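You operate a simulated robot arm through the tools that you are given. There is no shell and no other tool. Be economical: measure what you need, move in short steps, check, and stop when the job is done.

The job below is to be done with a simulated two-armed robot. You get a single attempt, and the scene is never put back.

Task
Knock the lumps out of the hopper's sieve into the bin.
Fine: switch the hopper off first; the grey bin beside it; refit the sieve, drawer shut, no lumps on the ledge or floor; switch on again at the end.

It is judged by the outcome, as a careful person would: the job done as asked, and still so three seconds after it is handed in. It fails if anything else is knocked over, pushed out of place, dropped, spilled or broken.

Robot
Two 6-joint arms with fingered hands on one trunk, on a base that drives. Base frame: it is fixed to the floor where the robot stands at the start and does not move with it; the origin is under the middle of the robot, x ahead of it, y to its left, z up; the surface under the hand at the start is at about z = 0.78. Lengths are in m, angles in degrees, forces in N, time in s.
The left shoulder is at the start at [0.07, 0.168, 1.434], the right one opposite. With the tool pointing down near the work surface each hand reaches from about 0.34 to 0.62 m from the robot's upright axis, wherever it stands, measured 20 degrees to its own side. Places, roughly: dose button [0.7, 0.1, 0.8]; dose dial [0.8, 0.1, 0.8]; gate knob [0.9, 0.2, 0.8]; grey bin by the hopper desk [1.2, 0.2, 0.1]; hopper main switch [0.6, 0, 0.8]; inside of the sieve drawer [0.8, -0.3, 1]; sieve drawer [0.8, -0.3, 1]; sieve start button [0.5, -0.1, 0.8]. Payload 4 kg a hand.
Tool frame (each hand has its own): the origin (TCP) lies between the finger pads and is the grasp point; the fingertips stand 0.026 m ahead of it; z points along the fingers, y is the line along which they close. Largest opening 0.132 m; the body of the gripper starts 0.073 m behind the TCP. The gripper is a hand of 3 fingers: y runs from the thumb to the fingers, the wrist lies at [0, 0, -0.224] in the tool frame, and closing takes about 1.5 s.
Orientation is that of the tool frame in the base frame, as a unit quaternion [x, y, z, w]. With the fingers straight down and closing along the base's y, the tool's x points along the base's -x, its y along +y and its z along -z.

Tools
- The arms move only by the tool nudge_tool. It takes "left_plan", "right_plan" or both (then of equal length, played together; a hand with none holds still); each is a list of rows, each a list of 7 numbers: the turn, a rotation vector about the base's x, y, z in units of 4 degrees (1.0 is 4 degrees), then the shift along the base's x, y, z in units of 25 mm (1.0 is 25 mm), then the gripper command, from -1 (shut) to 1 (fully open), values between in proportion. In form: [[ax, ay, az, dx, dy, dz, jaw], ...]. A call has 1 to 10 rows; each row shifts and turns the commanded pose from where the row before left it. A call with a number of a shift or a turn outside -1 to 1 is refused whole. A row lasts 0.2 s, in which the tool goes at most 0.05 m and 8.6 degrees; a call with a longer step from one row to the next is refused whole, and so is a gripper value outside its range. A pose out of reach is approached as far as the arm can. The call stops where the force on the tool passes 40 N (or 10 N more than at its start, if that is more) or the arm is blocked; 0.2 s more then pass. Each finger travels about 0.108 m/s and halts on what it meets, pressing with about 27 N; the grip force reading is that of the motor and also rises with nothing between the fingers. The clock runs only during rows and for 0.2 s after the last one: add rows that do not move to give the fingers time. It gives the time, the measured TCP pose, the force on the tool (base axes), the opening and the grip force at its end, in the units of the frame above (readings bear some noise), with the torque about the TCP (base axes, N m) and any sound that the robot's microphone picked up.
- Cameras (640 x 400 px; columns grow to the right, rows downward): "scene" is now at [0.1154, -0.0279, 1.633]; the picture's right is [-0.40, -0.91, 0.00], its down [-0.77, 0.34, -0.54] and it looks along [0.49, -0.22, -0.84] (base axes); focal length 272 px, centre (320, 200). "left" rides on the left gripper at [-0.062, 0.003, -0.092] in its tool frame; the picture's right is [-0.05, -1.00, 0.00], its down [0.83, -0.04, -0.56] and it looks along [0.55, -0.03, 0.83] (tool axes); focal length 230 px, centre (320, 200). "right" rides on the right gripper at [0.062, 0.003, -0.092] in its tool frame; the picture's right is [-0.05, 1.00, 0.00], its down [-0.83, -0.04, -0.56] and it looks along [-0.55, -0.03, 0.83] (tool axes); focal length 230 px, centre (320, 200). There is no depth. A picture from a camera that has moved, and an enlarged one, comes with that camera's place and axes in the base frame and with its lens.
- camera(camera): a new picture of that camera. No time passes.
- lift_body(by): slides the trunk up (or, below 0, down) by that many m; the arms and the scene camera ride with it, the base frame stays. It gives what a move gives, with no picture.
- base_move(legs): drives the robot by 1 to 6 legs, each [ahead, left, turn to the left] in m, m and degrees, along the robot's own axes; the way and the turn of a leg run together, so that a leg with both is an arc; at most 1.5 m and 180 degrees a leg. The arms and the cameras ride along, it lands a little off, and it stops where it bumps. It gives what a move gives.
- hand_shape(shape, hand): the hand has 3 fingers and takes this shape, open, in about a second: jaw (thumb against the fingers, like two jaws); tri (thumb and two fingers); tip (a fingertip pinch); poke (one finger out to press); point (the index stretched); flat (the hand flat); cup (the hand cupped); fist (a fist). The gripper value then closes the fingers along that shape, each until it touches; the sizes above hold for jaw. It gives what a move gives, with no picture.
- pan_tilt(pan, tilt): turns the head with the scene camera to pan (to the left, within 86 degrees either way) and tilt (down, from -29 to 69), counted from straight ahead of the robot. It gives what a move gives.
- zoom(camera, box): a new picture of the part [left, top, right, bottom] of that camera's present view, enlarged. No time passes.
- sign_off(): hands the job in; it is judged then, once.

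Go step by step. Nothing tells you exact positions but the pictures and the camera data: compare them with the known pose of the tool, close in by small moves and look again before you grip or let go. The budget is 120 turns and 92 pictures, counting those below and the enlarged ones. Unless the task says otherwise, let go and move clear before handing in, and close with one line.

The tools are called after "Request:" by a JSON object that holds its "api" and its "payload". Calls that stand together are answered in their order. nudge_tool: Moves the arms, as the interface text tells. Its arguments: {"type":"object","properties":{"left_plan":{"type":"array","items":{"type":"array","items":{"type":"number"}}},"right_plan":{"type":"array","items":{"type":"array","items":{"type":"number"}}}},"required":[]} The other tools are called the same way: lift_body (by) slides the trunk up or down; hand_shape (shape, hand) gives the hand a shape; base_move (legs) drives the base; pan_tilt (pan, tilt) turns the head that bears the scene camera; camera (camera) takes a picture; zoom (camera, box) takes an enlarged picture of a part of a camera's view; sign_off () hands the job in.

At the start:

```text
t: 0.0
left_eef_pos: [0.613, 0.099, 1.135]
left_ee_rot: [0.001, 1.0, 0.0, 0.0]
left_ft_force: [0.2, 0.3, 0.3]
left_wrist_torque: [0.01, 0.04, 0.01]
left_width: 0.1318
left_grip_force: 0.0
left_shape: jaw
right_eef_pos: [0.4009, -0.2002, 1.0006]
right_ee_rot: [0.0, 1.0, 0.0, -0.001]
right_ft_force: [0.0, 0.3, -0.5]
right_wrist_torque: [-0.02, -0.02, 0.02]
right_width: 0.132
right_grip_force: 0.0
right_shape: jaw
trunk travel left (down, up): [-0.88, 0.06]
robot x, y, heading: [-0.0001, 0.0018, 0.1]
head pan, tilt: [-23.8, 57.5]
```

scene: 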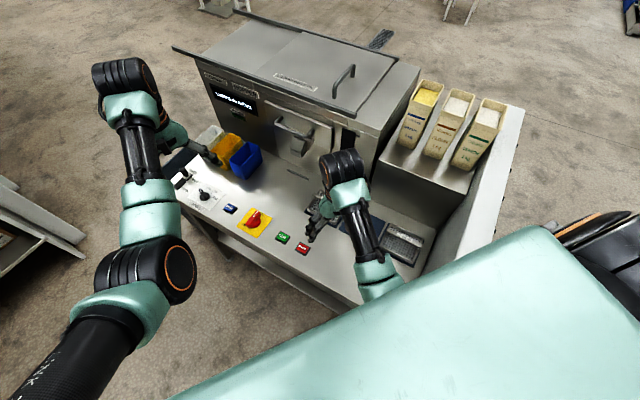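
right: 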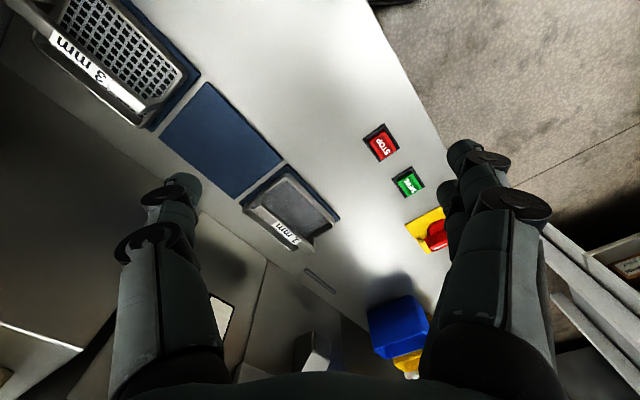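
left: 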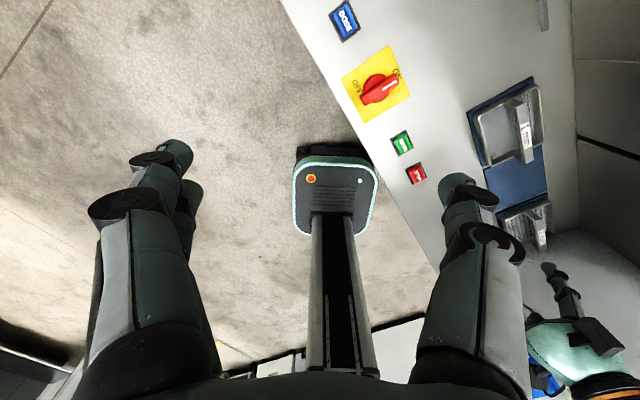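

I see the hopper desk set at an angle, with the drawer chute in the hopper's front and the switch panel near me. I'll take enlarged views to measure things first.

Request:
{"api": "zoom", "payload": {"camera": "scene", "box": [160, 60, 420, 270]}}

Request:
{"api": "zoom", "payload": {"camera": "left", "box": [300, 0, 580, 260]}}

```text
1.90 times, centred on (290, 165) of scene
camera zoom: at [0.1154, -0.0279, 1.633], right [-0.4, -0.91, 0.0], down [-0.77, 0.34, -0.54], along [0.49, -0.22, -0.84], focal length 518 px, centre (377, 267)
```

zoom: 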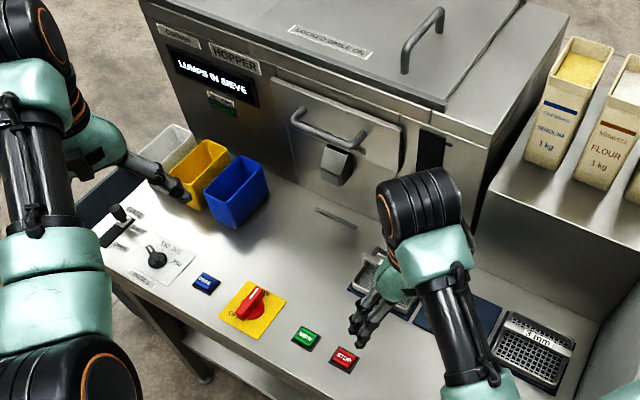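

```text
1.54 times, centred on (440, 130) of left
camera zoom: at [0.6733, 0.1022, 1.2279], right [0.05, -1.0, 0.0], down [-0.83, -0.04, 0.56], along [-0.55, -0.03, -0.83], focal length 354 px, centre (135, 308)
```

zoom: 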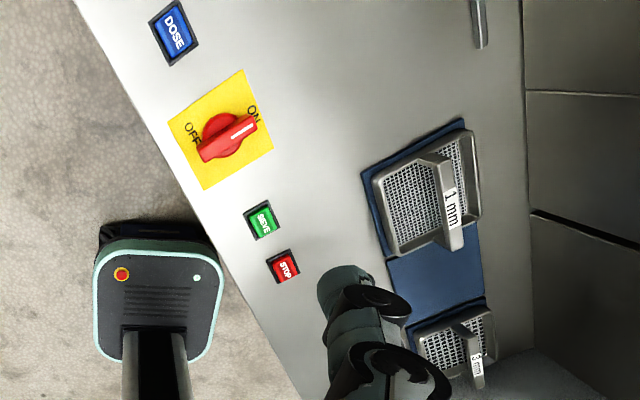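

The desk's axis runs about 36° left of my x axis, and the main switch is near [0.62, 0.00]. I'll look closer at the switch and the drawer before I touch anything.

Request:
{"api": "zoom", "payload": {"camera": "left", "box": [330, 35, 426, 110]}}

Request:
{"api": "zoom", "payload": {"camera": "scene", "box": [240, 80, 370, 180]}}

Request:
{"api": "zoom", "payload": {"camera": "scene", "box": [180, 60, 310, 160]}}

```text
5.33 times, centred on (378, 72) of left
camera zoom: at [0.6733, 0.1022, 1.2279], right [0.05, -1.0, 0.0], down [-0.83, -0.04, 0.56], along [-0.55, -0.03, -0.83], focal length 1227 px, centre (11, 880)
```

zoom: 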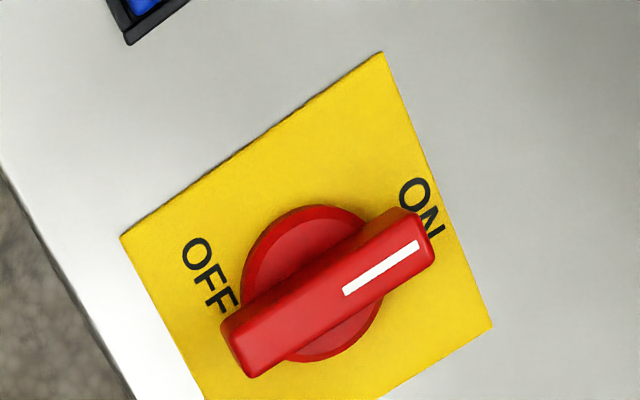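

```text
4.00 times, centred on (305, 130) of scene
camera zoom: at [0.1154, -0.0279, 1.633], right [-0.4, -0.91, 0.0], down [-0.77, 0.34, -0.54], along [0.49, -0.22, -0.84], focal length 1089 px, centre (380, 480)
```

zoom: 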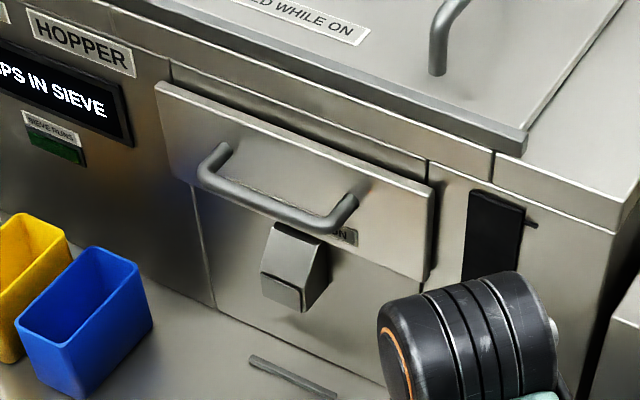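

```text
4.00 times, centred on (245, 110) of scene
camera zoom: at [0.1154, -0.0279, 1.633], right [-0.4, -0.91, 0.0], down [-0.77, 0.34, -0.54], along [0.49, -0.22, -0.84], focal length 1089 px, centre (620, 560)
```

zoom: 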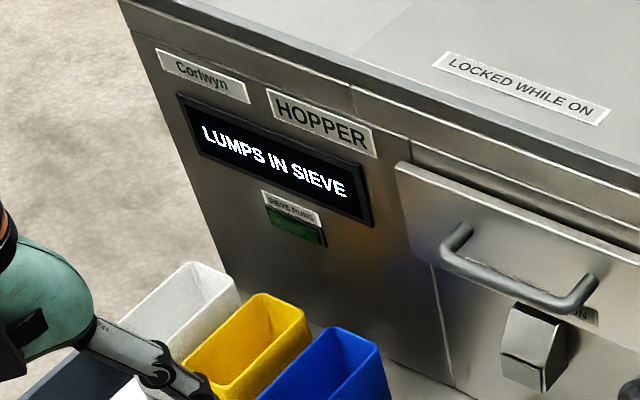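

The switch points ON, along the desk's depth, and OFF lies counter-clockwise of it. I'll draw the hands in, then turn to face the desk and slide left so I stand square in front of the drawer.

Request:
{"api": "nudge_tool", "payload": {"left_plan": [[0, 0, 0, -1, 0.5, 0, 1], [0, 0, 0, -1, 0.5, 0, 1], [0, 0, 0, -1, 0.5, 0, 1], [0, 0, 0, -1, 0.5, 0, 1], [0, 0, 0, -1, 0.5, 0, 1], [0, 0, 0, -1, 0.5, 0, 1]], "right_plan": [[0, 0, 0, -0.2, 0, 1, 1], [0, 0, 0, -0.2, 0, 1, 1], [0, 0, 0, -0.2, 0, 1, 1], [0, 0, 0, -0.2, 0, 1, 1], [0, 0, 0, -0.2, 0, 1, 1], [0, 0, 0, 0, 0, 1, 1]]}}

Request:
{"api": "base_move", "payload": {"legs": [[0, 0, -53.5]]}}

Request:
{"api": "pan_tilt", "payload": {"pan": 15, "tilt": 45}}

Request:
{"api": "camera", "payload": {"camera": "scene"}}

```text
t: 0.9
left_eef_pos: [0.5741, 0.1233, 1.0899]
left_ee_rot: [0.0, 1.0, 0.001, 0.002]
left_ft_force: [-0.2, -0.3, 0.3]
left_wrist_torque: [0.02, -0.02, 0.01]
left_width: 0.1317
left_grip_force: 0.0
left_shape: jaw
left hand out of reach, approached as far as the arm can: row 1, 2, 3, 4
right_eef_pos: [0.3832, -0.245, 1.0236]
right_ee_rot: [-0.004, 0.995, -0.098, 0.011]
right_ft_force: [0.0, -0.3, 0.5]
right_wrist_torque: [-0.01, -0.04, -0.01]
right_width: 0.1317
right_grip_force: 0.1
right_shape: jaw
right hand out of reach, approached as far as the arm can: row 1, 2, 3, 4
trunk travel left (down, up): [-0.88, 0.06]
robot x, y, heading: [0.0006, 0.0011, -0.1]
head pan, tilt: [-23.8, 57.5]
stopped in row 4 (right hand): the arm was blocked; the commanded pose is now the measured one
```

```text
t: 2.7
left_eef_pos: [0.5742, -0.1445, 1.0871]
left_ee_rot: [0.234, 0.972, -0.001, -0.001]
left_ft_force: [-1.0, -0.9, 0.9]
left_wrist_torque: [-0.01, -0.02, 0.01]
left_width: 0.1319
left_grip_force: 0.0
left_shape: jaw
right_eef_pos: [0.2487, -0.3851, 1.0238]
right_ee_rot: [0.212, 0.974, -0.083, 0.005]
right_ft_force: [45.1, 23.6, -5.5]
right_wrist_torque: [0.22, -0.11, 1.32]
right_width: 0.1307
right_grip_force: 0.2
right_shape: jaw
trunk travel left (down, up): [-0.88, 0.06]
robot x, y, heading: [0.0019, 0.0001, -27.5]
head pan, tilt: [-23.8, 57.5]
stopped in leg 1: the force on the tool passed its limit at 77 N (the readings are from after the stop); the commanded pose is now the measured one
```

```text
t: 3.7
left_eef_pos: [0.577, -0.1483, 1.0852]
left_ee_rot: [0.237, 0.972, -0.002, -0.002]
left_ft_force: [-0.9, 0.4, 0.5]
left_wrist_torque: [-0.01, 0.01, -0.01]
left_width: 0.1317
left_grip_force: 0.0
left_shape: jaw
right_eef_pos: [0.2481, -0.3837, 1.0242]
right_ee_rot: [0.217, 0.972, -0.084, 0.002]
right_ft_force: [37.8, 23.4, -6.0]
right_wrist_torque: [0.26, -0.13, 1.07]
right_width: 0.1308
right_grip_force: 0.1
right_shape: jaw
trunk travel left (down, up): [-0.88, 0.06]
robot x, y, heading: [-0.0006, -0.002, -27.6]
head pan, tilt: [15.0, 45.0]
```

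```text
83 pictures are left
camera scene: at [0.1401, -0.0329, 1.6486], right [-0.21, -0.98, 0.01], down [-0.7, 0.15, -0.7], along [0.68, -0.15, -0.71], focal length 272 px, centre (320, 200)
```

scene: 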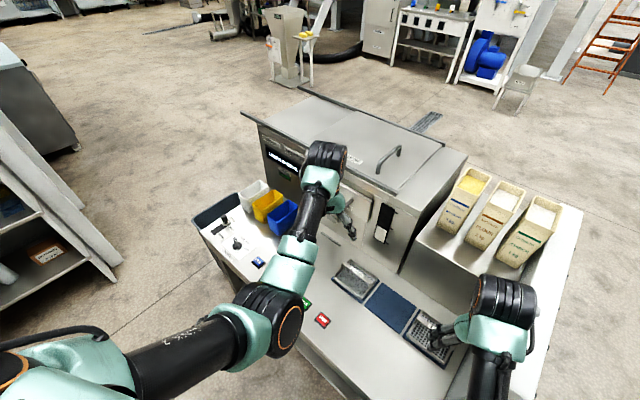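

The right hand touched something as I turned. I'll look before moving on.

Request:
{"api": "camera", "payload": {"camera": "right"}}

Request:
{"api": "zoom", "payload": {"camera": "scene", "box": [380, 160, 600, 400]}}

```text
82 pictures are left
camera right: at [0.1979, -0.3401, 1.1118], right [0.47, 0.87, -0.16], down [0.75, -0.3, 0.59], along [0.46, -0.4, -0.79], focal length 230 px, centre (320, 200)
```

right: 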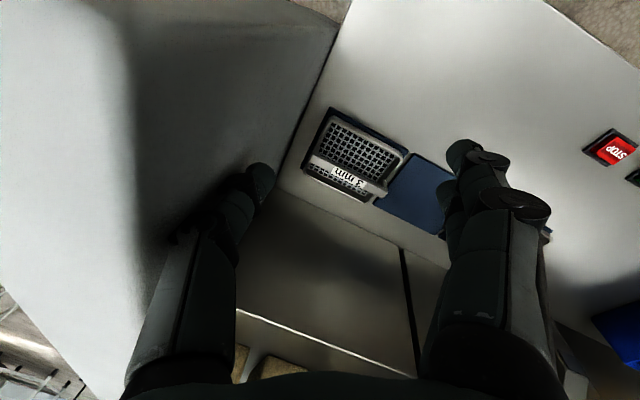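

```text
1.67 times, centred on (490, 280) of scene
camera zoom: at [0.1401, -0.0329, 1.6486], right [-0.21, -0.98, 0.01], down [-0.7, 0.15, -0.7], along [0.68, -0.15, -0.71], focal length 454 px, centre (37, 67)
```

zoom: 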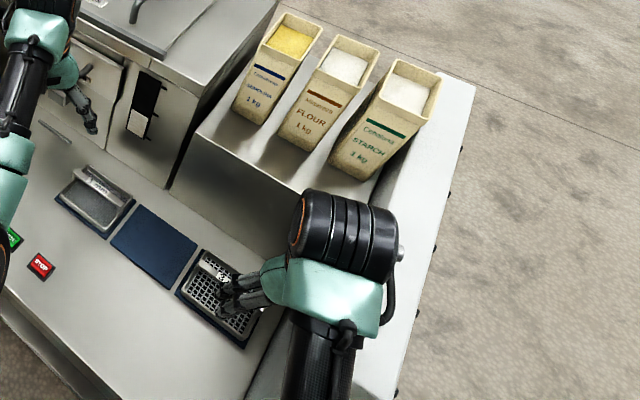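

The right hand pressed against the desk's right side panel. I'll turn back a little, slide left along the desk, then finish the turn.

Request:
{"api": "base_move", "payload": {"legs": [[0, 0, 10], [0.25, 0.36, 0], [0, 0, -36]]}}

Request:
{"api": "camera", "payload": {"camera": "scene"}}

```text
t: 5.0
left_eef_pos: [0.586, -0.0508, 1.0882]
left_ee_rot: [0.152, 0.988, 0.001, 0.001]
left_ft_force: [0.5, 0.1, -0.1]
left_wrist_torque: [0.01, 0.0, 0.03]
left_width: 0.1321
left_grip_force: 0.1
left_shape: jaw
right_eef_pos: [0.2991, -0.3443, 1.0246]
right_ee_rot: [0.136, 0.987, -0.088, 0.007]
right_ft_force: [0.2, -0.1, 0.3]
right_wrist_torque: [0.0, 0.01, 0.01]
right_width: 0.1318
right_grip_force: 0.0
right_shape: jaw
trunk travel left (down, up): [-0.88, 0.06]
robot x, y, heading: [0.0017, 0.005, -17.3]
head pan, tilt: [15.0, 45.0]
stopped in leg 2: the robot was blocked; the commanded pose is now the measured one
```

```text
80 pictures are left
camera scene: at [0.1314, -0.0156, 1.6494], right [-0.04, -1.0, 0.0], down [-0.71, 0.03, -0.71], along [0.71, -0.03, -0.71], focal length 272 px, centre (320, 200)
```

scene: 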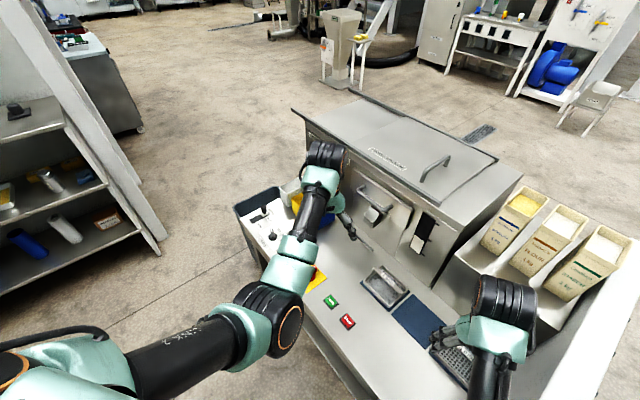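

The base can't slide along the desk edge from here, so it's probably touching the desk's leg. I'll back away from the desk first, then slide.

Request:
{"api": "base_move", "payload": {"legs": [[-0.1, 0.073, 0], [0.236, 0.323, 0], [0, 0, -36]]}}

Request:
{"api": "camera", "payload": {"camera": "scene"}}

```text
t: 10.1
left_eef_pos: [0.6925, -0.0383, 1.0879]
left_ee_rot: [0.445, 0.895, 0.001, 0.001]
left_ft_force: [-0.6, 0.2, -0.2]
left_wrist_torque: [0.01, 0.01, 0.01]
left_width: 0.1322
left_grip_force: 0.1
left_shape: jaw
right_eef_pos: [0.293, -0.1093, 1.0229]
right_ee_rot: [0.431, 0.898, -0.086, -0.02]
right_ft_force: [0.0, -0.4, -0.3]
right_wrist_torque: [0.04, 0.0, 0.02]
right_width: 0.132
right_grip_force: 0.0
right_shape: jaw
trunk travel left (down, up): [-0.88, 0.06]
robot x, y, heading: [0.2492, 0.3496, -53.0]
head pan, tilt: [15.0, 45.0]
```

```text
79 pictures are left
camera scene: at [0.3445, 0.2558, 1.6495], right [-0.62, -0.79, 0.0], down [-0.56, 0.44, -0.71], along [0.56, -0.44, -0.71], focal length 272 px, centre (320, 200)
```

scene: 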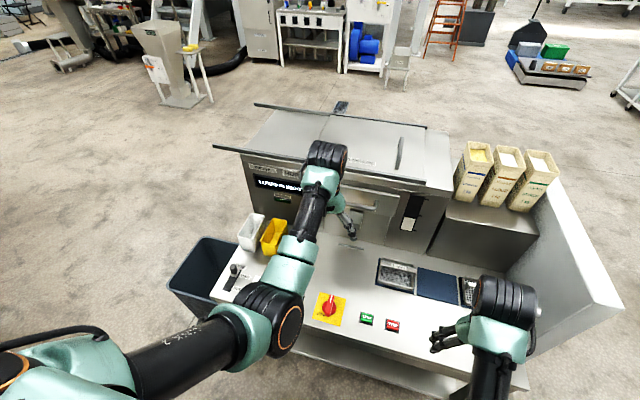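

Now I stand square to the desk and can see the grey bin at its left end. Next I bring the left hand over the main switch, with the fingers closing across its lever.

Request:
{"api": "nudge_tool", "payload": {"left_plan": [[0, 0, 0, -0.36, 0.19, -0.94, 0], [0, 0, 0, -0.36, 0.19, -0.94, 0], [0, 0, 0, -0.36, 0.19, -0.94, 0], [0, 0, 0, -0.36, 0.19, -0.94, 0], [0, 0, 0, -0.36, 0.19, -0.94, 0], [0, 0, 0, -0.36, 0.19, -0.94, 0], [0, 0, 0, -0.36, 0.19, -0.94, 0], [0, 0, 0, -0.36, 0.19, -0.94, 0], [0, 0, 0, 0, 0, 0, 0]]}}

Request:
{"api": "camera", "payload": {"camera": "left"}}

Request:
{"api": "camera", "payload": {"camera": "scene"}}

```text
t: 12.0
left_eef_pos: [0.7199, -0.0173, 0.9553]
left_ee_rot: [0.427, 0.9, 0.015, 0.085]
left_ft_force: [-0.7, 0.5, 0.4]
left_wrist_torque: [0.02, -0.01, 0.01]
left_width: 0.0665
left_grip_force: 0.1
left_shape: jaw
right_eef_pos: [0.2911, -0.1086, 1.024]
right_ee_rot: [0.432, 0.897, -0.085, -0.021]
right_ft_force: [0.3, 0.0, 0.1]
right_wrist_torque: [0.01, 0.02, -0.01]
right_width: 0.1319
right_grip_force: 0.0
right_shape: jaw
trunk travel left (down, up): [-0.88, 0.06]
robot x, y, heading: [0.2492, 0.3446, -53.5]
head pan, tilt: [15.0, 45.0]
stopped in row 9 (left hand): the arm was blocked; the commanded pose is now the measured one
```

```text
78 pictures are left
camera left: at [0.7447, -0.0599, 1.0549], right [-0.73, -0.67, -0.09], down [-0.64, 0.64, 0.43], along [-0.23, 0.37, -0.9], focal length 230 px, centre (320, 200)
```

left: 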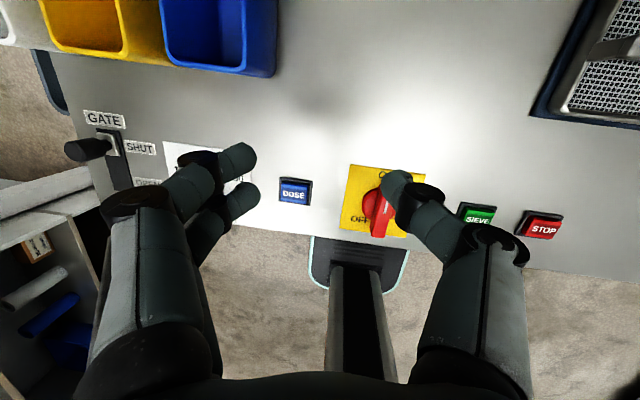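

```text
77 pictures are left
camera scene: at [0.3443, 0.2555, 1.6495], right [-0.62, -0.79, 0.0], down [-0.56, 0.44, -0.71], along [0.56, -0.44, -0.71], focal length 272 px, centre (320, 200)
```

scene: 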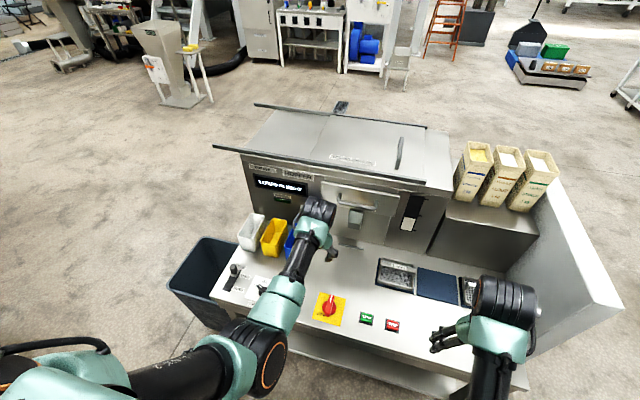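

The left arm jammed in its fold before reaching the spot. I'll lower it while further out, level it, and then come back in toward the switch.

Request:
{"api": "nudge_tool", "payload": {"left_plan": [[0.15, 0.5, -0.1, 0, 0, -0.8, 0.2], [0.15, 0.5, -0.1, 0, 0, -0.8, 0.2], [0.15, 0.5, -0.1, 0, 0, -0.8, 0.2], [0.15, 0.5, -0.1, -0.3, 0.1, -0.8, 0.2], [0.1, 0.4, -0.1, -0.3, 0.1, -0.4, 0.2], [0, 0, 0, 0, 0, 0, 0.2]]}}

```text
t: 13.4
left_eef_pos: [0.7018, -0.0143, 0.8639]
left_ee_rot: [0.445, 0.895, -0.003, -0.002]
left_ft_force: [-1.2, 0.0, 0.3]
left_wrist_torque: [-0.02, 0.01, 0.03]
left_width: 0.0789
left_grip_force: 0.0
left_shape: jaw
right_eef_pos: [0.2905, -0.1109, 1.0239]
right_ee_rot: [0.432, 0.898, -0.086, -0.02]
right_ft_force: [-0.8, 0.6, 0.3]
right_wrist_torque: [-0.02, -0.01, -0.03]
right_width: 0.132
right_grip_force: 0.0
right_shape: jaw
trunk travel left (down, up): [-0.88, 0.06]
robot x, y, heading: [0.2538, 0.3476, -53.2]
head pan, tilt: [15.0, 45.0]
```

Request:
{"api": "nudge_tool", "payload": {"left_plan": [[0, 0, 0, -0.66, 0.12, 0, 0.2], [0, 0, 0, -0.66, 0.12, 0, 0.2], [0, 0, 0, -0.66, 0.12, 0, 0.2], [0, 0, 0, -0.66, 0.12, 0, 0.2], [0, 0, 0, -0.66, 0.12, 0, 0.2], [0, 0, 0, 0, 0, 0, 0.2]]}}

Request:
{"api": "camera", "payload": {"camera": "left"}}

```text
t: 15.0
left_eef_pos: [0.6978, -0.0105, 0.898]
left_ee_rot: [0.43, 0.901, 0.012, 0.057]
left_ft_force: [-0.8, -0.9, 0.2]
left_wrist_torque: [0.04, -0.03, 0.0]
left_width: 0.0786
left_grip_force: 0.1
left_shape: jaw
right_eef_pos: [0.2918, -0.1089, 1.0239]
right_ee_rot: [0.431, 0.898, -0.086, -0.02]
right_ft_force: [-0.1, 0.2, -0.3]
right_wrist_torque: [0.0, 0.0, 0.05]
right_width: 0.1319
right_grip_force: 0.1
right_shape: jaw
trunk travel left (down, up): [-0.88, 0.06]
robot x, y, heading: [0.247, 0.3471, -53.1]
head pan, tilt: [15.0, 45.0]
stopped in row 6 (left hand): the arm was blocked; the commanded pose is now the measured one
```

```text
76 pictures are left
camera left: at [0.7286, -0.0542, 0.9968], right [-0.74, -0.67, -0.06], down [-0.61, 0.63, 0.47], along [-0.27, 0.39, -0.88], focal length 230 px, centre (320, 200)
```

left: 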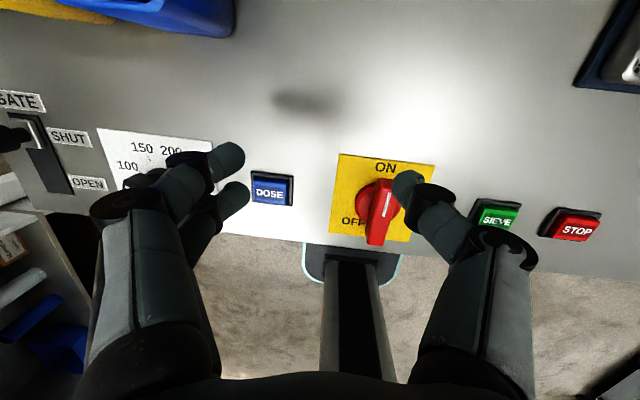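

The arm jams at this fold, so I'll keep its posture, level it and move the base back and right. That brings the hand over the switch.

Request:
{"api": "nudge_tool", "payload": {"left_plan": [[0.14, 0.54, -0.15, 0.1, 0, -0.4, 0.2], [0.14, 0.54, -0.15, 0.1, 0, -0.4, 0.2], [0.14, 0.54, -0.15, 0, 0, -0.4, 0.2], [0, 0, 0, 0, 0, 0, 0.2]]}}

Request:
{"api": "base_move", "payload": {"legs": [[-0.06, -0.056, 0]]}}

Request:
{"api": "camera", "payload": {"camera": "left"}}

```text
t: 16.0
left_eef_pos: [0.6995, -0.0119, 0.8693]
left_ee_rot: [0.447, 0.895, -0.003, -0.003]
left_ft_force: [-0.1, -0.7, -0.5]
left_wrist_torque: [-0.01, 0.03, 0.0]
left_width: 0.0785
left_grip_force: 0.0
left_shape: jaw
right_eef_pos: [0.2906, -0.1094, 1.025]
right_ee_rot: [0.432, 0.898, -0.086, -0.02]
right_ft_force: [-0.1, -0.3, -0.4]
right_wrist_torque: [0.03, 0.02, 0.01]
right_width: 0.1318
right_grip_force: 0.0
right_shape: jaw
trunk travel left (down, up): [-0.88, 0.06]
robot x, y, heading: [0.2493, 0.3508, -53.0]
head pan, tilt: [15.0, 45.0]
```

```text
t: 17.1
left_eef_pos: [0.6223, 0.0022, 0.8651]
left_ee_rot: [0.446, 0.895, -0.003, -0.004]
left_ft_force: [0.9, -0.3, -0.4]
left_wrist_torque: [-0.01, 0.05, 0.02]
left_width: 0.0784
left_grip_force: 0.0
left_shape: jaw
right_eef_pos: [0.214, -0.0967, 1.024]
right_ee_rot: [0.432, 0.898, -0.086, -0.022]
right_ft_force: [-0.9, -0.1, -0.4]
right_wrist_torque: [0.0, 0.02, 0.03]
right_width: 0.1318
right_grip_force: 0.0
right_shape: jaw
trunk travel left (down, up): [-0.88, 0.06]
robot x, y, heading: [0.1671, 0.3611, -53.1]
head pan, tilt: [15.0, 45.0]
```

```text
75 pictures are left
camera left: at [0.6623, -0.0463, 0.959], right [-0.77, -0.64, 0.01], down [-0.53, 0.64, 0.56], along [-0.36, 0.42, -0.83], focal length 230 px, centre (320, 200)
```

left: 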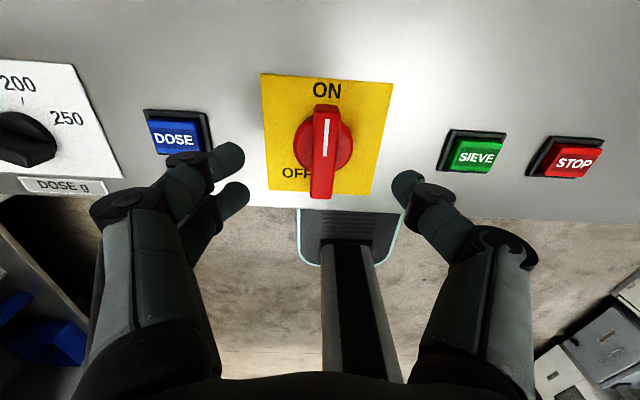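

The hand is centred over the knob, which points ON. I'll go down and close on the lever.

Request:
{"api": "nudge_tool", "payload": {"left_plan": [[0, 0, 0, 0, 0, -0.8, 0.2], [0, 0, 0, 0, 0, -0.8, 0.2], [0, 0, 0, 0, 0, 0, -1], [0, 0, 0, 0, 0, 0, -1], [0, 0, 0, 0, 0, 0, -1], [0, 0, 0, 0, 0, 0, -1], [0, 0, 0, 0, 0, 0, -1]]}}

Request:
{"api": "camera", "payload": {"camera": "left"}}

```text
t: 18.7
left_eef_pos: [0.6197, 0.0027, 0.8268]
left_ee_rot: [0.446, 0.895, -0.002, -0.001]
left_ft_force: [-1.7, 1.2, -0.7]
left_wrist_torque: [0.06, 0.05, 0.0]
left_width: 0.0122
left_grip_force: 27.1
left_shape: jaw
right_eef_pos: [0.2101, -0.0951, 1.0241]
right_ee_rot: [0.431, 0.898, -0.086, -0.02]
right_ft_force: [0.5, 0.1, -0.2]
right_wrist_torque: [0.01, 0.02, 0.02]
right_width: 0.1315
right_grip_force: 0.0
right_shape: jaw
trunk travel left (down, up): [-0.88, 0.06]
robot x, y, heading: [0.1668, 0.3607, -52.9]
head pan, tilt: [15.0, 45.0]
```

```text
74 pictures are left
camera left: at [0.6589, -0.0449, 0.9207], right [-0.77, -0.64, 0.01], down [-0.53, 0.64, 0.56], along [-0.36, 0.42, -0.83], focal length 230 px, centre (320, 200)
```

left: 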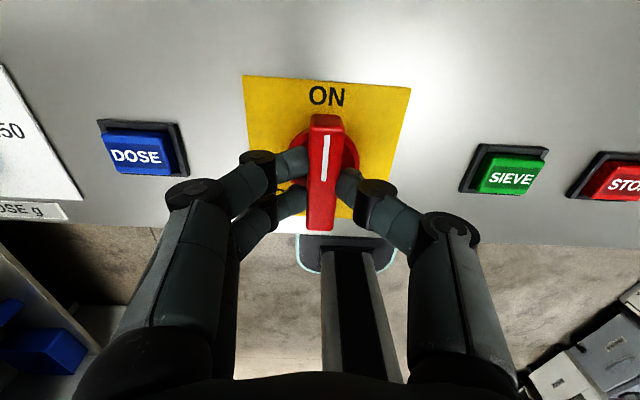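

Gripped. Now I turn it counter-clockwise toward OFF.

Request:
{"api": "nudge_tool", "payload": {"left_plan": [[0, 0, 1, 0, 0, 0, -1], [0, 0, 1, 0, 0, 0, -1], [0, 0, 1, 0, 0, 0, -1], [0, 0, 1, 0, 0, 0, -1], [0, 0, 1, 0, 0, 0, -1], [0, 0, 1, 0, 0, 0, -1], [0, 0, 1, 0, 0, 0, -1], [0, 0, 1, 0, 0, 0, -1], [0, 0, 1, 0, 0, 0, -1], [0, 0, 1, 0, 0, 0, -1]]}}

Request:
{"api": "nudge_tool", "payload": {"left_plan": [[0, 0, 1, 0, 0, 0, -1], [0, 0, 1, 0, 0, 0, -1], [0, 0, 1, 0, 0, 0, -1], [0, 0, 1, 0, 0, 0, -1], [0, 0, 1, 0, 0, 0, -1], [0, 0, 1, 0, 0, 0, -1], [0, 0, 1, 0, 0, 0, -1], [0, 0, 1, 0, 0, 0, -1], [0, 0, 1, 0, 0, 0, -1], [0, 0, 1, 0, 0, 0, -1]]}}

Request:
{"api": "camera", "payload": {"camera": "left"}}

Request:
{"api": "zoom", "payload": {"camera": "scene", "box": [220, 120, 440, 260]}}

```text
t: 20.9
left_eef_pos: [0.6175, 0.0019, 0.8283]
left_ee_rot: [0.112, 0.994, -0.003, -0.001]
left_ft_force: [-4.0, 4.4, -4.6]
left_wrist_torque: [0.1, 0.03, -0.03]
left_width: 0.0122
left_grip_force: 26.7
left_shape: jaw
right_eef_pos: [0.211, -0.0963, 1.0247]
right_ee_rot: [0.431, 0.898, -0.086, -0.021]
right_ft_force: [0.4, -0.1, -1.2]
right_wrist_torque: [-0.01, -0.01, 0.0]
right_width: 0.1319
right_grip_force: 0.1
right_shape: jaw
trunk travel left (down, up): [-0.88, 0.06]
robot x, y, heading: [0.1689, 0.3573, -52.8]
head pan, tilt: [15.0, 45.0]
```

```text
t: 23.1
left_eef_pos: [0.618, 0.0027, 0.8282]
left_ee_rot: [-0.195, 0.981, -0.004, -0.003]
left_ft_force: [-16.3, -6.4, -17.6]
left_wrist_torque: [-0.06, 0.25, 0.04]
left_width: 0.0113
left_grip_force: 27.0
left_shape: jaw
left hand out of reach, approached as far as the arm can: row 9, 10
right_eef_pos: [0.2092, -0.0976, 1.0231]
right_ee_rot: [0.431, 0.898, -0.085, -0.02]
right_ft_force: [-0.6, -0.1, -0.3]
right_wrist_torque: [0.0, 0.02, -0.01]
right_width: 0.132
right_grip_force: 0.1
right_shape: jaw
trunk travel left (down, up): [-0.88, 0.06]
robot x, y, heading: [0.1685, 0.3599, -53.1]
head pan, tilt: [15.0, 45.0]
```

```text
73 pictures are left
camera left: at [0.6741, 0.0298, 0.9216], right [0.43, -0.9, 0.01], down [-0.75, -0.35, 0.56], along [-0.51, -0.25, -0.83], focal length 230 px, centre (320, 200)
```

left: 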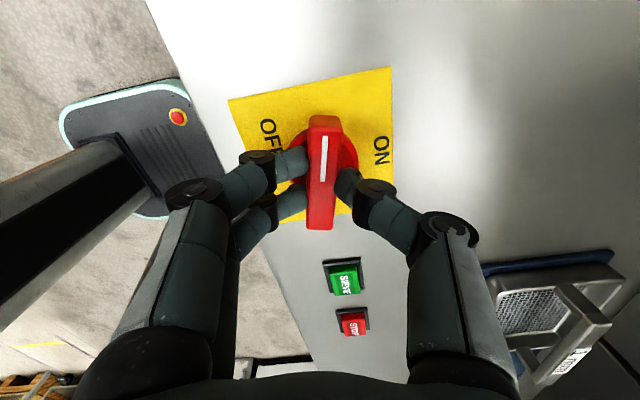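

```text
2.86 times, centred on (330, 190) of scene
camera zoom: at [0.2619, 0.2655, 1.6492], right [-0.62, -0.79, 0.0], down [-0.56, 0.44, -0.71], along [0.56, -0.43, -0.71], focal length 778 px, centre (291, 229)
```

zoom: 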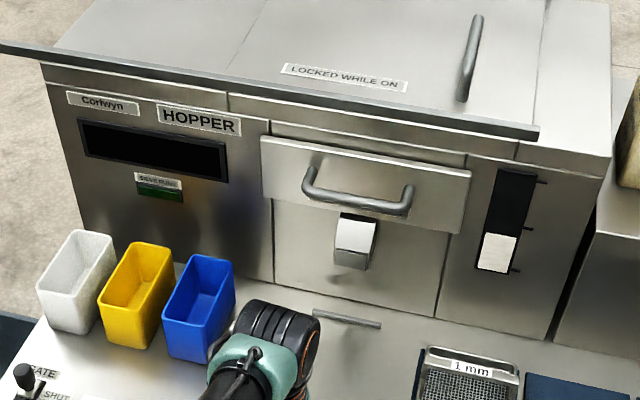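

The display has gone dark, so the hopper is off. I'll open the fingers, lift, and check where the knob sits.

Request:
{"api": "nudge_tool", "payload": {"left_plan": [[0, 0, 0, 0, 0, 0, 0.2], [0, 0, 0, 0, 0, 0, 0.2], [0, 0, 0, 0, 0, 0, 0.2], [0, 0, 0, 0, 0, 0, 0.2], [0, 0, 0, 0, 0, 1, 0.2], [0, 0, 0, 0, 0, 1, 0.2], [0, 0, 0, 0, 0, 0, 0.2]]}}

Request:
{"api": "camera", "payload": {"camera": "left"}}

```text
t: 24.7
left_eef_pos: [0.6219, 0.0077, 0.8799]
left_ee_rot: [-0.195, 0.981, -0.004, -0.003]
left_ft_force: [0.3, -1.0, -1.1]
left_wrist_torque: [0.0, -0.01, -0.01]
left_width: 0.0788
left_grip_force: 0.0
left_shape: jaw
right_eef_pos: [0.2088, -0.0954, 1.0236]
right_ee_rot: [0.432, 0.898, -0.085, -0.02]
right_ft_force: [0.0, 0.0, -0.1]
right_wrist_torque: [0.0, 0.0, -0.04]
right_width: 0.132
right_grip_force: 0.0
right_shape: jaw
trunk travel left (down, up): [-0.88, 0.06]
robot x, y, heading: [0.1677, 0.3605, -53.1]
head pan, tilt: [15.0, 45.0]
```

```text
71 pictures are left
camera left: at [0.6777, 0.0337, 0.9733], right [0.43, -0.9, 0.01], down [-0.75, -0.35, 0.56], along [-0.5, -0.25, -0.83], focal length 230 px, centre (320, 200)
```

left: 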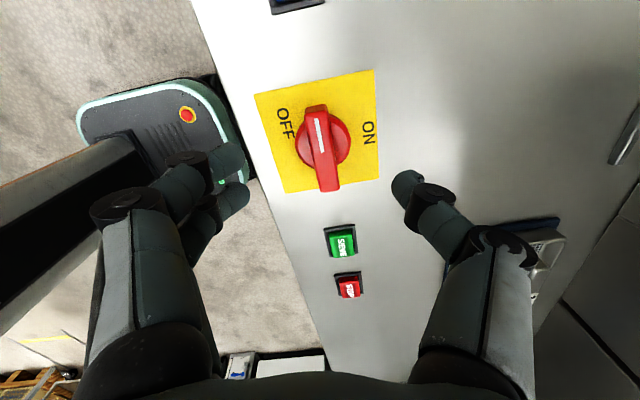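

The switch rests at OFF and the display is dark. The handle bar works out near [0.77, -0.23, 0.985]; next I raise the left hand, test the right wrist turning toward a horizontal grasp, and slide the base left.

Request:
{"api": "nudge_tool", "payload": {"left_plan": [[0, 0, -1, 0.15, -0.2, 0.4, 0.2], [0, 0, -1, 0.15, -0.2, 0.4, 0.2], [0, 0, -1, 0.15, -0.2, 0.4, 0.2], [0, 0, -1, 0.15, -0.2, 0.4, 0.2], [0, 0, -1, 0.15, -0.2, 0.4, 0.2], [0, 0, -1, 0.15, -0.2, 0.4, 0.2], [0, 0, -1, 0.15, -0.2, 0.4, 0.2], [0, 0, -1, 0.15, -0.2, 0.4, 0.2], [0, 0, -1, 0, 0, 0.4, 0.2], [0, 0, -1, 0, 0, 0.4, 0.2]], "right_plan": [[-0.114, -0.809, -0.577, 0.4, -0.53, 0, 1], [-0.114, -0.809, -0.577, 0.4, -0.53, 0, 1], [-0.114, -0.809, -0.577, 0.4, -0.53, 0, 1], [-0.114, -0.809, -0.577, 0.4, -0.53, 0, 1], [-0.114, -0.809, -0.577, 0.4, -0.53, 0, 1], [-0.114, -0.809, -0.577, 0.4, -0.53, 0, 1], [-0.114, -0.809, -0.577, 0.4, -0.53, 0, 1], [-0.114, -0.809, -0.577, 0.4, -0.53, 0, 1], [-0.114, -0.809, -0.577, 0, 0, 0, 1], [-0.114, -0.809, -0.577, 0, 0, 0, 1]]}}

```text
t: 26.9
left_eef_pos: [0.6496, -0.0327, 0.9818]
left_ee_rot: [0.152, 0.988, -0.003, -0.004]
left_ft_force: [-0.1, -0.6, -0.3]
left_wrist_torque: [-0.04, -0.01, 0.0]
left_width: 0.0786
left_grip_force: 0.1
left_shape: jaw
right_eef_pos: [0.2887, -0.2033, 1.025]
right_ee_rot: [0.607, 0.76, 0.007, 0.231]
right_ft_force: [0.3, 0.5, -0.3]
right_wrist_torque: [-0.02, 0.02, -0.01]
right_width: 0.1317
right_grip_force: 0.0
right_shape: jaw
trunk travel left (down, up): [-0.88, 0.06]
robot x, y, heading: [0.168, 0.3622, -53.2]
head pan, tilt: [15.0, 45.0]
```

Request:
{"api": "nudge_tool", "payload": {"right_plan": [[-0.114, -0.809, -0.577, 0.15, -0.2, 0, 1], [-0.114, -0.809, -0.577, 0.15, -0.2, 0, 1], [-0.114, -0.809, -0.577, 0.15, -0.2, 0, 1], [-0.114, -0.809, -0.577, 0.15, -0.2, 0, 1], [-0.114, -0.809, -0.577, 0, 0, 0, 1], [-0.114, -0.809, -0.577, 0, 0, 0, 1], [-0.114, -0.809, -0.577, 0, 0, 0, 1], [-0.114, -0.809, -0.577, 0, 0, 0, 1], [-0.114, -0.809, -0.577, 0, 0, 0, 1], [-0.114, -0.809, -0.577, 0, 0, 0, 1]]}}

Request:
{"api": "base_move", "payload": {"legs": [[0, 0.25, 0]]}}

Request:
{"api": "camera", "payload": {"camera": "scene"}}

```text
t: 29.1
left_eef_pos: [0.6498, -0.0324, 0.9804]
left_ee_rot: [0.15, 0.989, -0.004, -0.003]
left_ft_force: [-0.9, -0.5, 0.4]
left_wrist_torque: [-0.02, 0.02, -0.03]
left_width: 0.0788
left_grip_force: 0.1
left_shape: jaw
right_eef_pos: [0.306, -0.2217, 1.0234]
right_ee_rot: [0.709, 0.531, 0.1, 0.453]
right_ft_force: [-0.3, -0.2, -0.3]
right_wrist_torque: [-0.02, 0.0, 0.0]
right_width: 0.1317
right_grip_force: 0.0
right_shape: jaw
trunk travel left (down, up): [-0.88, 0.06]
robot x, y, heading: [0.1656, 0.3626, -53.0]
head pan, tilt: [15.0, 45.0]
```

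```text
t: 30.9
left_eef_pos: [0.8477, 0.1141, 0.9809]
left_ee_rot: [0.153, 0.988, -0.003, -0.003]
left_ft_force: [-0.6, -0.3, 0.5]
left_wrist_torque: [0.01, -0.01, -0.02]
left_width: 0.0789
left_grip_force: 0.1
left_shape: jaw
right_eef_pos: [0.5033, -0.0718, 1.024]
right_ee_rot: [0.71, 0.531, 0.099, 0.453]
right_ft_force: [-0.3, -0.2, -0.1]
right_wrist_torque: [0.01, -0.02, -0.04]
right_width: 0.1321
right_grip_force: 0.0
right_shape: jaw
trunk travel left (down, up): [-0.88, 0.06]
robot x, y, heading: [0.3677, 0.5034, -53.3]
head pan, tilt: [15.0, 45.0]
```

```text
70 pictures are left
camera scene: at [0.4611, 0.4179, 1.6495], right [-0.62, -0.79, 0.0], down [-0.56, 0.44, -0.71], along [0.56, -0.44, -0.71], focal length 272 px, centre (320, 200)
```

scene: 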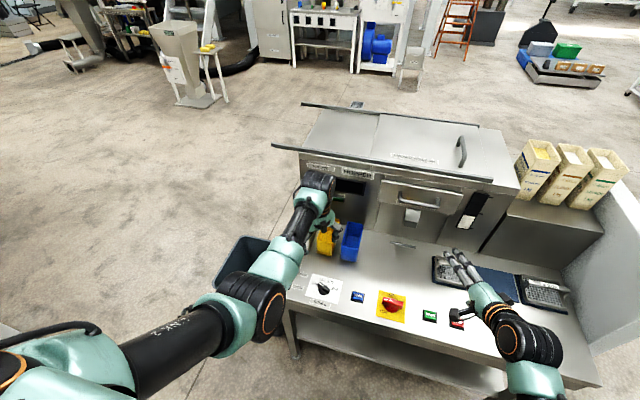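

I'll finish the right wrist's turn so it points at the drawer with its jaw vertical, raise the left hand a bit more, then look through the right camera.

Request:
{"api": "nudge_tool", "payload": {"right_plan": [[-0.194, -0.887, -0.417, 0, 0, 0, 0.6], [-0.194, -0.887, -0.417, 0, 0, 0, 0.6], [-0.194, -0.887, -0.417, 0, 0, 0, 0.6], [-0.194, -0.887, -0.417, 0.2, 0, 0, 0.6], [-0.194, -0.887, -0.417, 0.4, 0, 0, 0.6], [-0.194, -0.887, -0.417, 0.4, 0, 0, 0.6], [-0.194, -0.887, -0.417, 0.4, 0, 0, 0.6], [-0.194, -0.887, -0.417, 0.4, 0, 0, 0.6], [-0.194, -0.887, -0.417, 0.4, 0, 0, 0.6], [-0.194, -0.887, -0.417, 0.4, 0, 0, 0.6]], "left_plan": [[0, 0, 0, 0.3, 0.2, 0.4, 0], [0, 0, 0, 0.3, 0.2, 0.4, 0], [0, 0, 0, 0.3, 0.2, 0.4, 0], [0, 0, 0, 0.3, 0.2, 0.4, 0], [0, 0, 0, 0.3, 0.2, 0.4, 0], [0, 0, 0, 0.3, 0.2, 0, 0], [0, 0, 0, 0, 0, 0, 0], [0, 0, 0, 0, 0, 0, 0], [0, 0, 0, 0, 0, 0, 0], [0, 0, 0, 0, 0, 0, 0]]}}

Request:
{"api": "camera", "payload": {"camera": "right"}}

Request:
{"api": "camera", "payload": {"camera": "scene"}}

```text
t: 33.1
left_eef_pos: [0.8933, 0.1458, 1.0308]
left_ee_rot: [0.153, 0.988, -0.004, -0.004]
left_ft_force: [-0.2, 0.1, 0.0]
left_wrist_torque: [0.03, 0.02, -0.01]
left_width: 0.0667
left_grip_force: 0.0
left_shape: jaw
right_eef_pos: [0.5584, -0.0677, 1.0258]
right_ee_rot: [0.684, 0.309, 0.204, 0.628]
right_ft_force: [0.0, 0.1, -1.0]
right_wrist_torque: [0.01, -0.02, 0.02]
right_width: 0.1059
right_grip_force: 0.1
right_shape: jaw
right hand out of reach, approached as far as the arm can: row 9, 10
trunk travel left (down, up): [-0.88, 0.06]
robot x, y, heading: [0.3661, 0.5043, -52.9]
head pan, tilt: [15.0, 45.0]
```

```text
69 pictures are left
camera right: at [0.5433, 0.0415, 1.0338], right [0.13, -0.06, 0.99], down [-0.98, -0.16, 0.12], along [0.15, -0.99, -0.07], focal length 230 px, centre (320, 200)
```

right: 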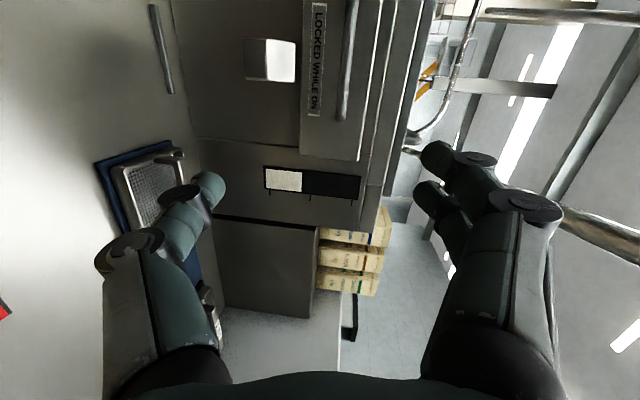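

```text
68 pictures are left
camera scene: at [0.463, 0.4194, 1.6495], right [-0.62, -0.79, 0.0], down [-0.56, 0.44, -0.71], along [0.56, -0.44, -0.71], focal length 272 px, centre (320, 200)
```

scene: 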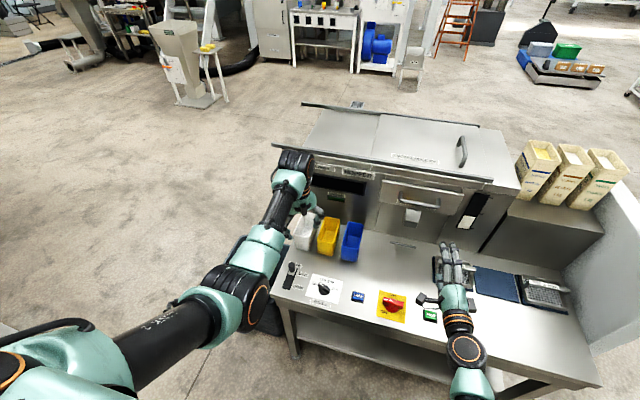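

Request:
{"api": "nudge_tool", "payload": {"right_plan": [[-0.084, -0.48, -0.3, 0.9, -0.28, -0.32, 0.6], [-0.084, -0.48, -0.3, 0.9, -0.28, -0.32, 0.6], [-0.084, -0.48, -0.3, 0.9, -0.28, -0.32, 0.6], [-0.084, -0.48, -0.3, 0.9, -0.28, -0.32, 0.6], [-0.084, -0.48, -0.3, 0.9, -0.28, -0.32, 0.6], [0, 0, 0, 0, 0, 0, 0.6]]}}

Request:
{"api": "camera", "payload": {"camera": "right"}}

Request:
{"api": "zoom", "payload": {"camera": "scene", "box": [340, 150, 540, 310]}}

```text
t: 34.5
left_eef_pos: [0.8948, 0.1444, 1.0303]
left_ee_rot: [0.153, 0.988, -0.003, -0.003]
left_ft_force: [-1.0, -0.6, -0.1]
left_wrist_torque: [0.0, -0.02, 0.03]
left_width: 0.0666
left_grip_force: 0.1
left_shape: jaw
right_eef_pos: [0.6364, -0.1055, 1.0235]
right_ee_rot: [0.67, 0.246, 0.248, 0.655]
right_ft_force: [-1.1, 0.1, -0.2]
right_wrist_torque: [0.01, 0.03, 0.02]
right_width: 0.1061
right_grip_force: 0.0
right_shape: jaw
right hand out of reach, approached as far as the arm can: row 3, 4, 5
trunk travel left (down, up): [-0.88, 0.06]
robot x, y, heading: [0.3677, 0.5086, -52.8]
head pan, tilt: [15.0, 45.0]
```

```text
67 pictures are left
camera right: at [0.6236, 0.0039, 1.0284], right [-0.03, -0.06, 1.0], down [-0.99, -0.12, -0.04], along [0.13, -0.99, -0.05], focal length 230 px, centre (320, 200)
```

right: 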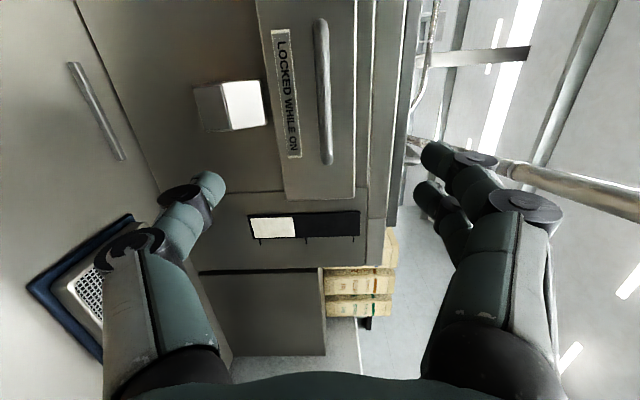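

```text
2.50 times, centred on (440, 230) of scene
camera zoom: at [0.4622, 0.4187, 1.6495], right [-0.62, -0.79, 0.0], down [-0.56, 0.44, -0.71], along [0.56, -0.44, -0.71], focal length 680 px, centre (20, 125)
```

zoom: 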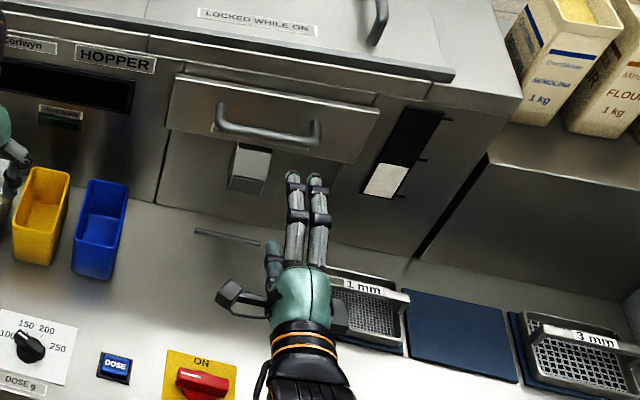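

The right arm runs out of room when folded, so I'll extend it toward the handle and lower it to bar height.

Request:
{"api": "nudge_tool", "payload": {"right_plan": [[-0.1, 0, -0.33, 0.64, -0.85, -0.5, 0.6], [-0.1, 0, -0.33, 0.64, -0.85, -0.5, 0.6], [-0.1, 0, -0.33, 0.64, -0.85, -0.5, 0.6], [0, 0, 0, 0.5, 0.37, 0, 0.6], [0, 0, 0, 0.5, 0.37, 0, 0.6], [0, 0, 0, 0, 0, 0, 0.6]]}}

Request:
{"api": "zoom", "payload": {"camera": "scene", "box": [340, 150, 540, 310]}}

Request:
{"api": "camera", "payload": {"camera": "right"}}

```text
t: 35.9
left_eef_pos: [0.8957, 0.1458, 1.03]
left_ee_rot: [0.154, 0.988, -0.003, -0.004]
left_ft_force: [0.2, -0.3, 0.4]
left_wrist_torque: [-0.03, 0.01, 0.02]
left_width: 0.0667
left_grip_force: 0.1
left_shape: jaw
right_eef_pos: [0.652, -0.1361, 1.0528]
right_ee_rot: [0.671, 0.248, 0.239, 0.657]
right_ft_force: [0.0, -0.3, -0.4]
right_wrist_torque: [0.0, 0.02, -0.01]
right_width: 0.1057
right_grip_force: 0.0
right_shape: jaw
right hand out of reach, approached as far as the arm can: row 1, 2, 3, 4, 5
trunk travel left (down, up): [-0.88, 0.06]
robot x, y, heading: [0.3683, 0.5106, -53.1]
head pan, tilt: [15.0, 45.0]
```

```text
2.50 times, centred on (440, 230) of scene
camera zoom: at [0.4633, 0.419, 1.6494], right [-0.62, -0.79, 0.0], down [-0.56, 0.44, -0.71], along [0.56, -0.44, -0.71], focal length 680 px, centre (20, 125)
```

zoom: 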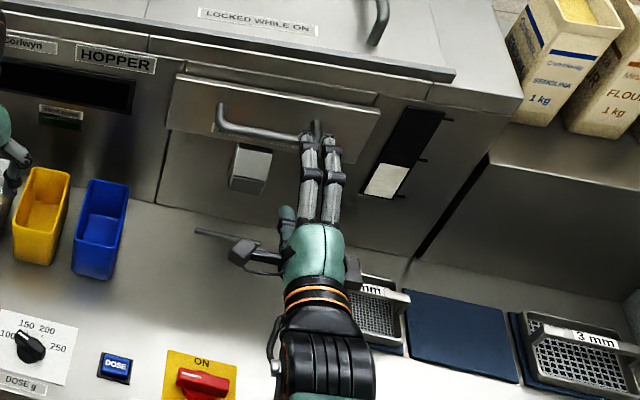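

```text
64 pictures are left
camera right: at [0.6402, -0.0263, 1.0579], right [-0.02, -0.05, 1.0], down [-0.99, -0.11, -0.03], along [0.11, -0.99, -0.05], focal length 230 px, centre (320, 200)
```

right: 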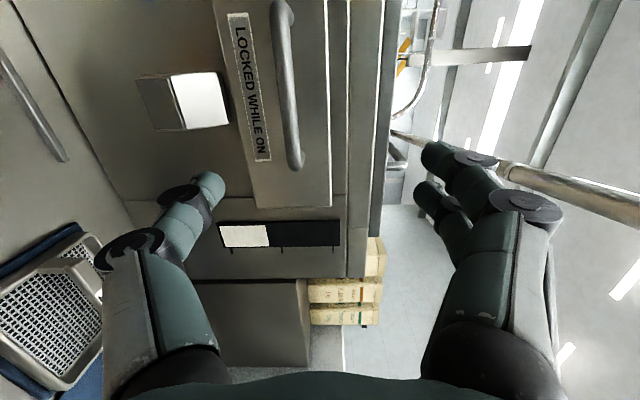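

The arm only reaches this posture a bit high, so I'll lower the trunk 6 cm to bring the hand to bar height. Then I'll drive ahead gently.

Request:
{"api": "lift_body", "payload": {"by": -0.06}}

Request:
{"api": "base_move", "payload": {"legs": [[0.07, 0.03, 0]]}}

Request:
{"api": "camera", "payload": {"camera": "right"}}

Request:
{"api": "zoom", "payload": {"camera": "scene", "box": [310, 130, 510, 290]}}

```text
t: 36.9
left_eef_pos: [0.8937, 0.1476, 0.9691]
left_ee_rot: [0.152, 0.988, -0.003, -0.004]
left_ft_force: [0.2, 1.0, 0.8]
left_wrist_torque: [-0.02, 0.02, 0.04]
left_width: 0.0669
left_grip_force: 0.1
left_shape: jaw
right_eef_pos: [0.6521, -0.1367, 0.9934]
right_ee_rot: [0.671, 0.247, 0.24, 0.656]
right_ft_force: [0.5, -0.2, 0.2]
right_wrist_torque: [-0.01, -0.02, -0.04]
right_width: 0.1058
right_grip_force: 0.0
right_shape: jaw
trunk travel left (down, up): [-0.82, 0.12]
robot x, y, heading: [0.3678, 0.5099, -52.9]
head pan, tilt: [15.0, 45.0]
```

```text
t: 38.0
left_eef_pos: [0.9574, 0.1096, 0.9724]
left_ee_rot: [0.153, 0.988, -0.004, -0.002]
left_ft_force: [-0.2, 0.3, 0.1]
left_wrist_torque: [-0.03, -0.02, 0.01]
left_width: 0.0667
left_grip_force: 0.1
left_shape: jaw
right_eef_pos: [0.715, -0.1725, 0.9941]
right_ee_rot: [0.67, 0.247, 0.24, 0.658]
right_ft_force: [-0.5, -0.1, -0.6]
right_wrist_torque: [0.0, -0.04, 0.02]
right_width: 0.1058
right_grip_force: 0.1
right_shape: jaw
trunk travel left (down, up): [-0.82, 0.12]
robot x, y, heading: [0.4312, 0.4727, -53.4]
head pan, tilt: [15.0, 45.0]
```

```text
63 pictures are left
camera right: at [0.7018, -0.0623, 0.9995], right [-0.02, -0.05, 1.0], down [-0.99, -0.11, -0.03], along [0.11, -0.99, -0.04], focal length 230 px, centre (320, 200)
```

right: 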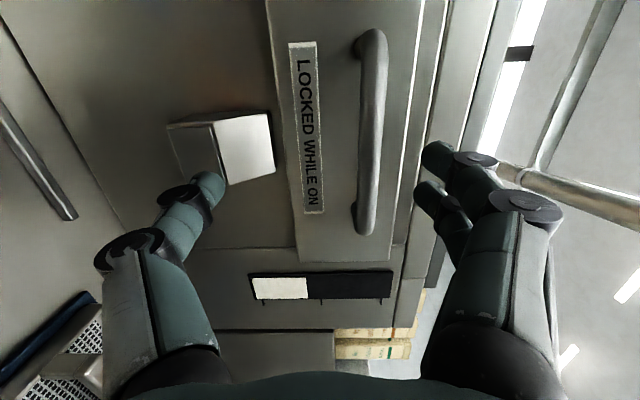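

```text
2.50 times, centred on (410, 210) of scene
camera zoom: at [0.524, 0.3843, 1.59], right [-0.62, -0.79, 0.0], down [-0.55, 0.44, -0.71], along [0.56, -0.44, -0.7], focal length 680 px, centre (95, 175)
```

zoom: 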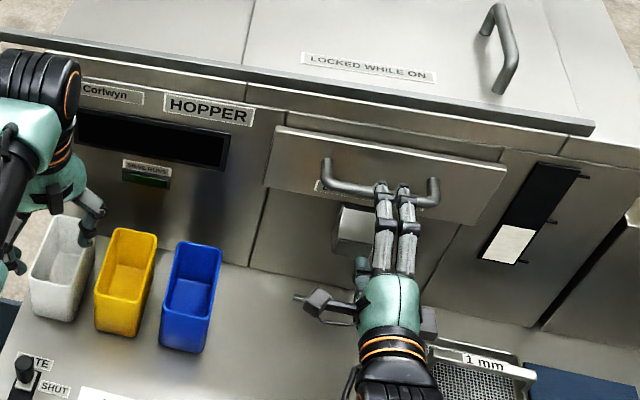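

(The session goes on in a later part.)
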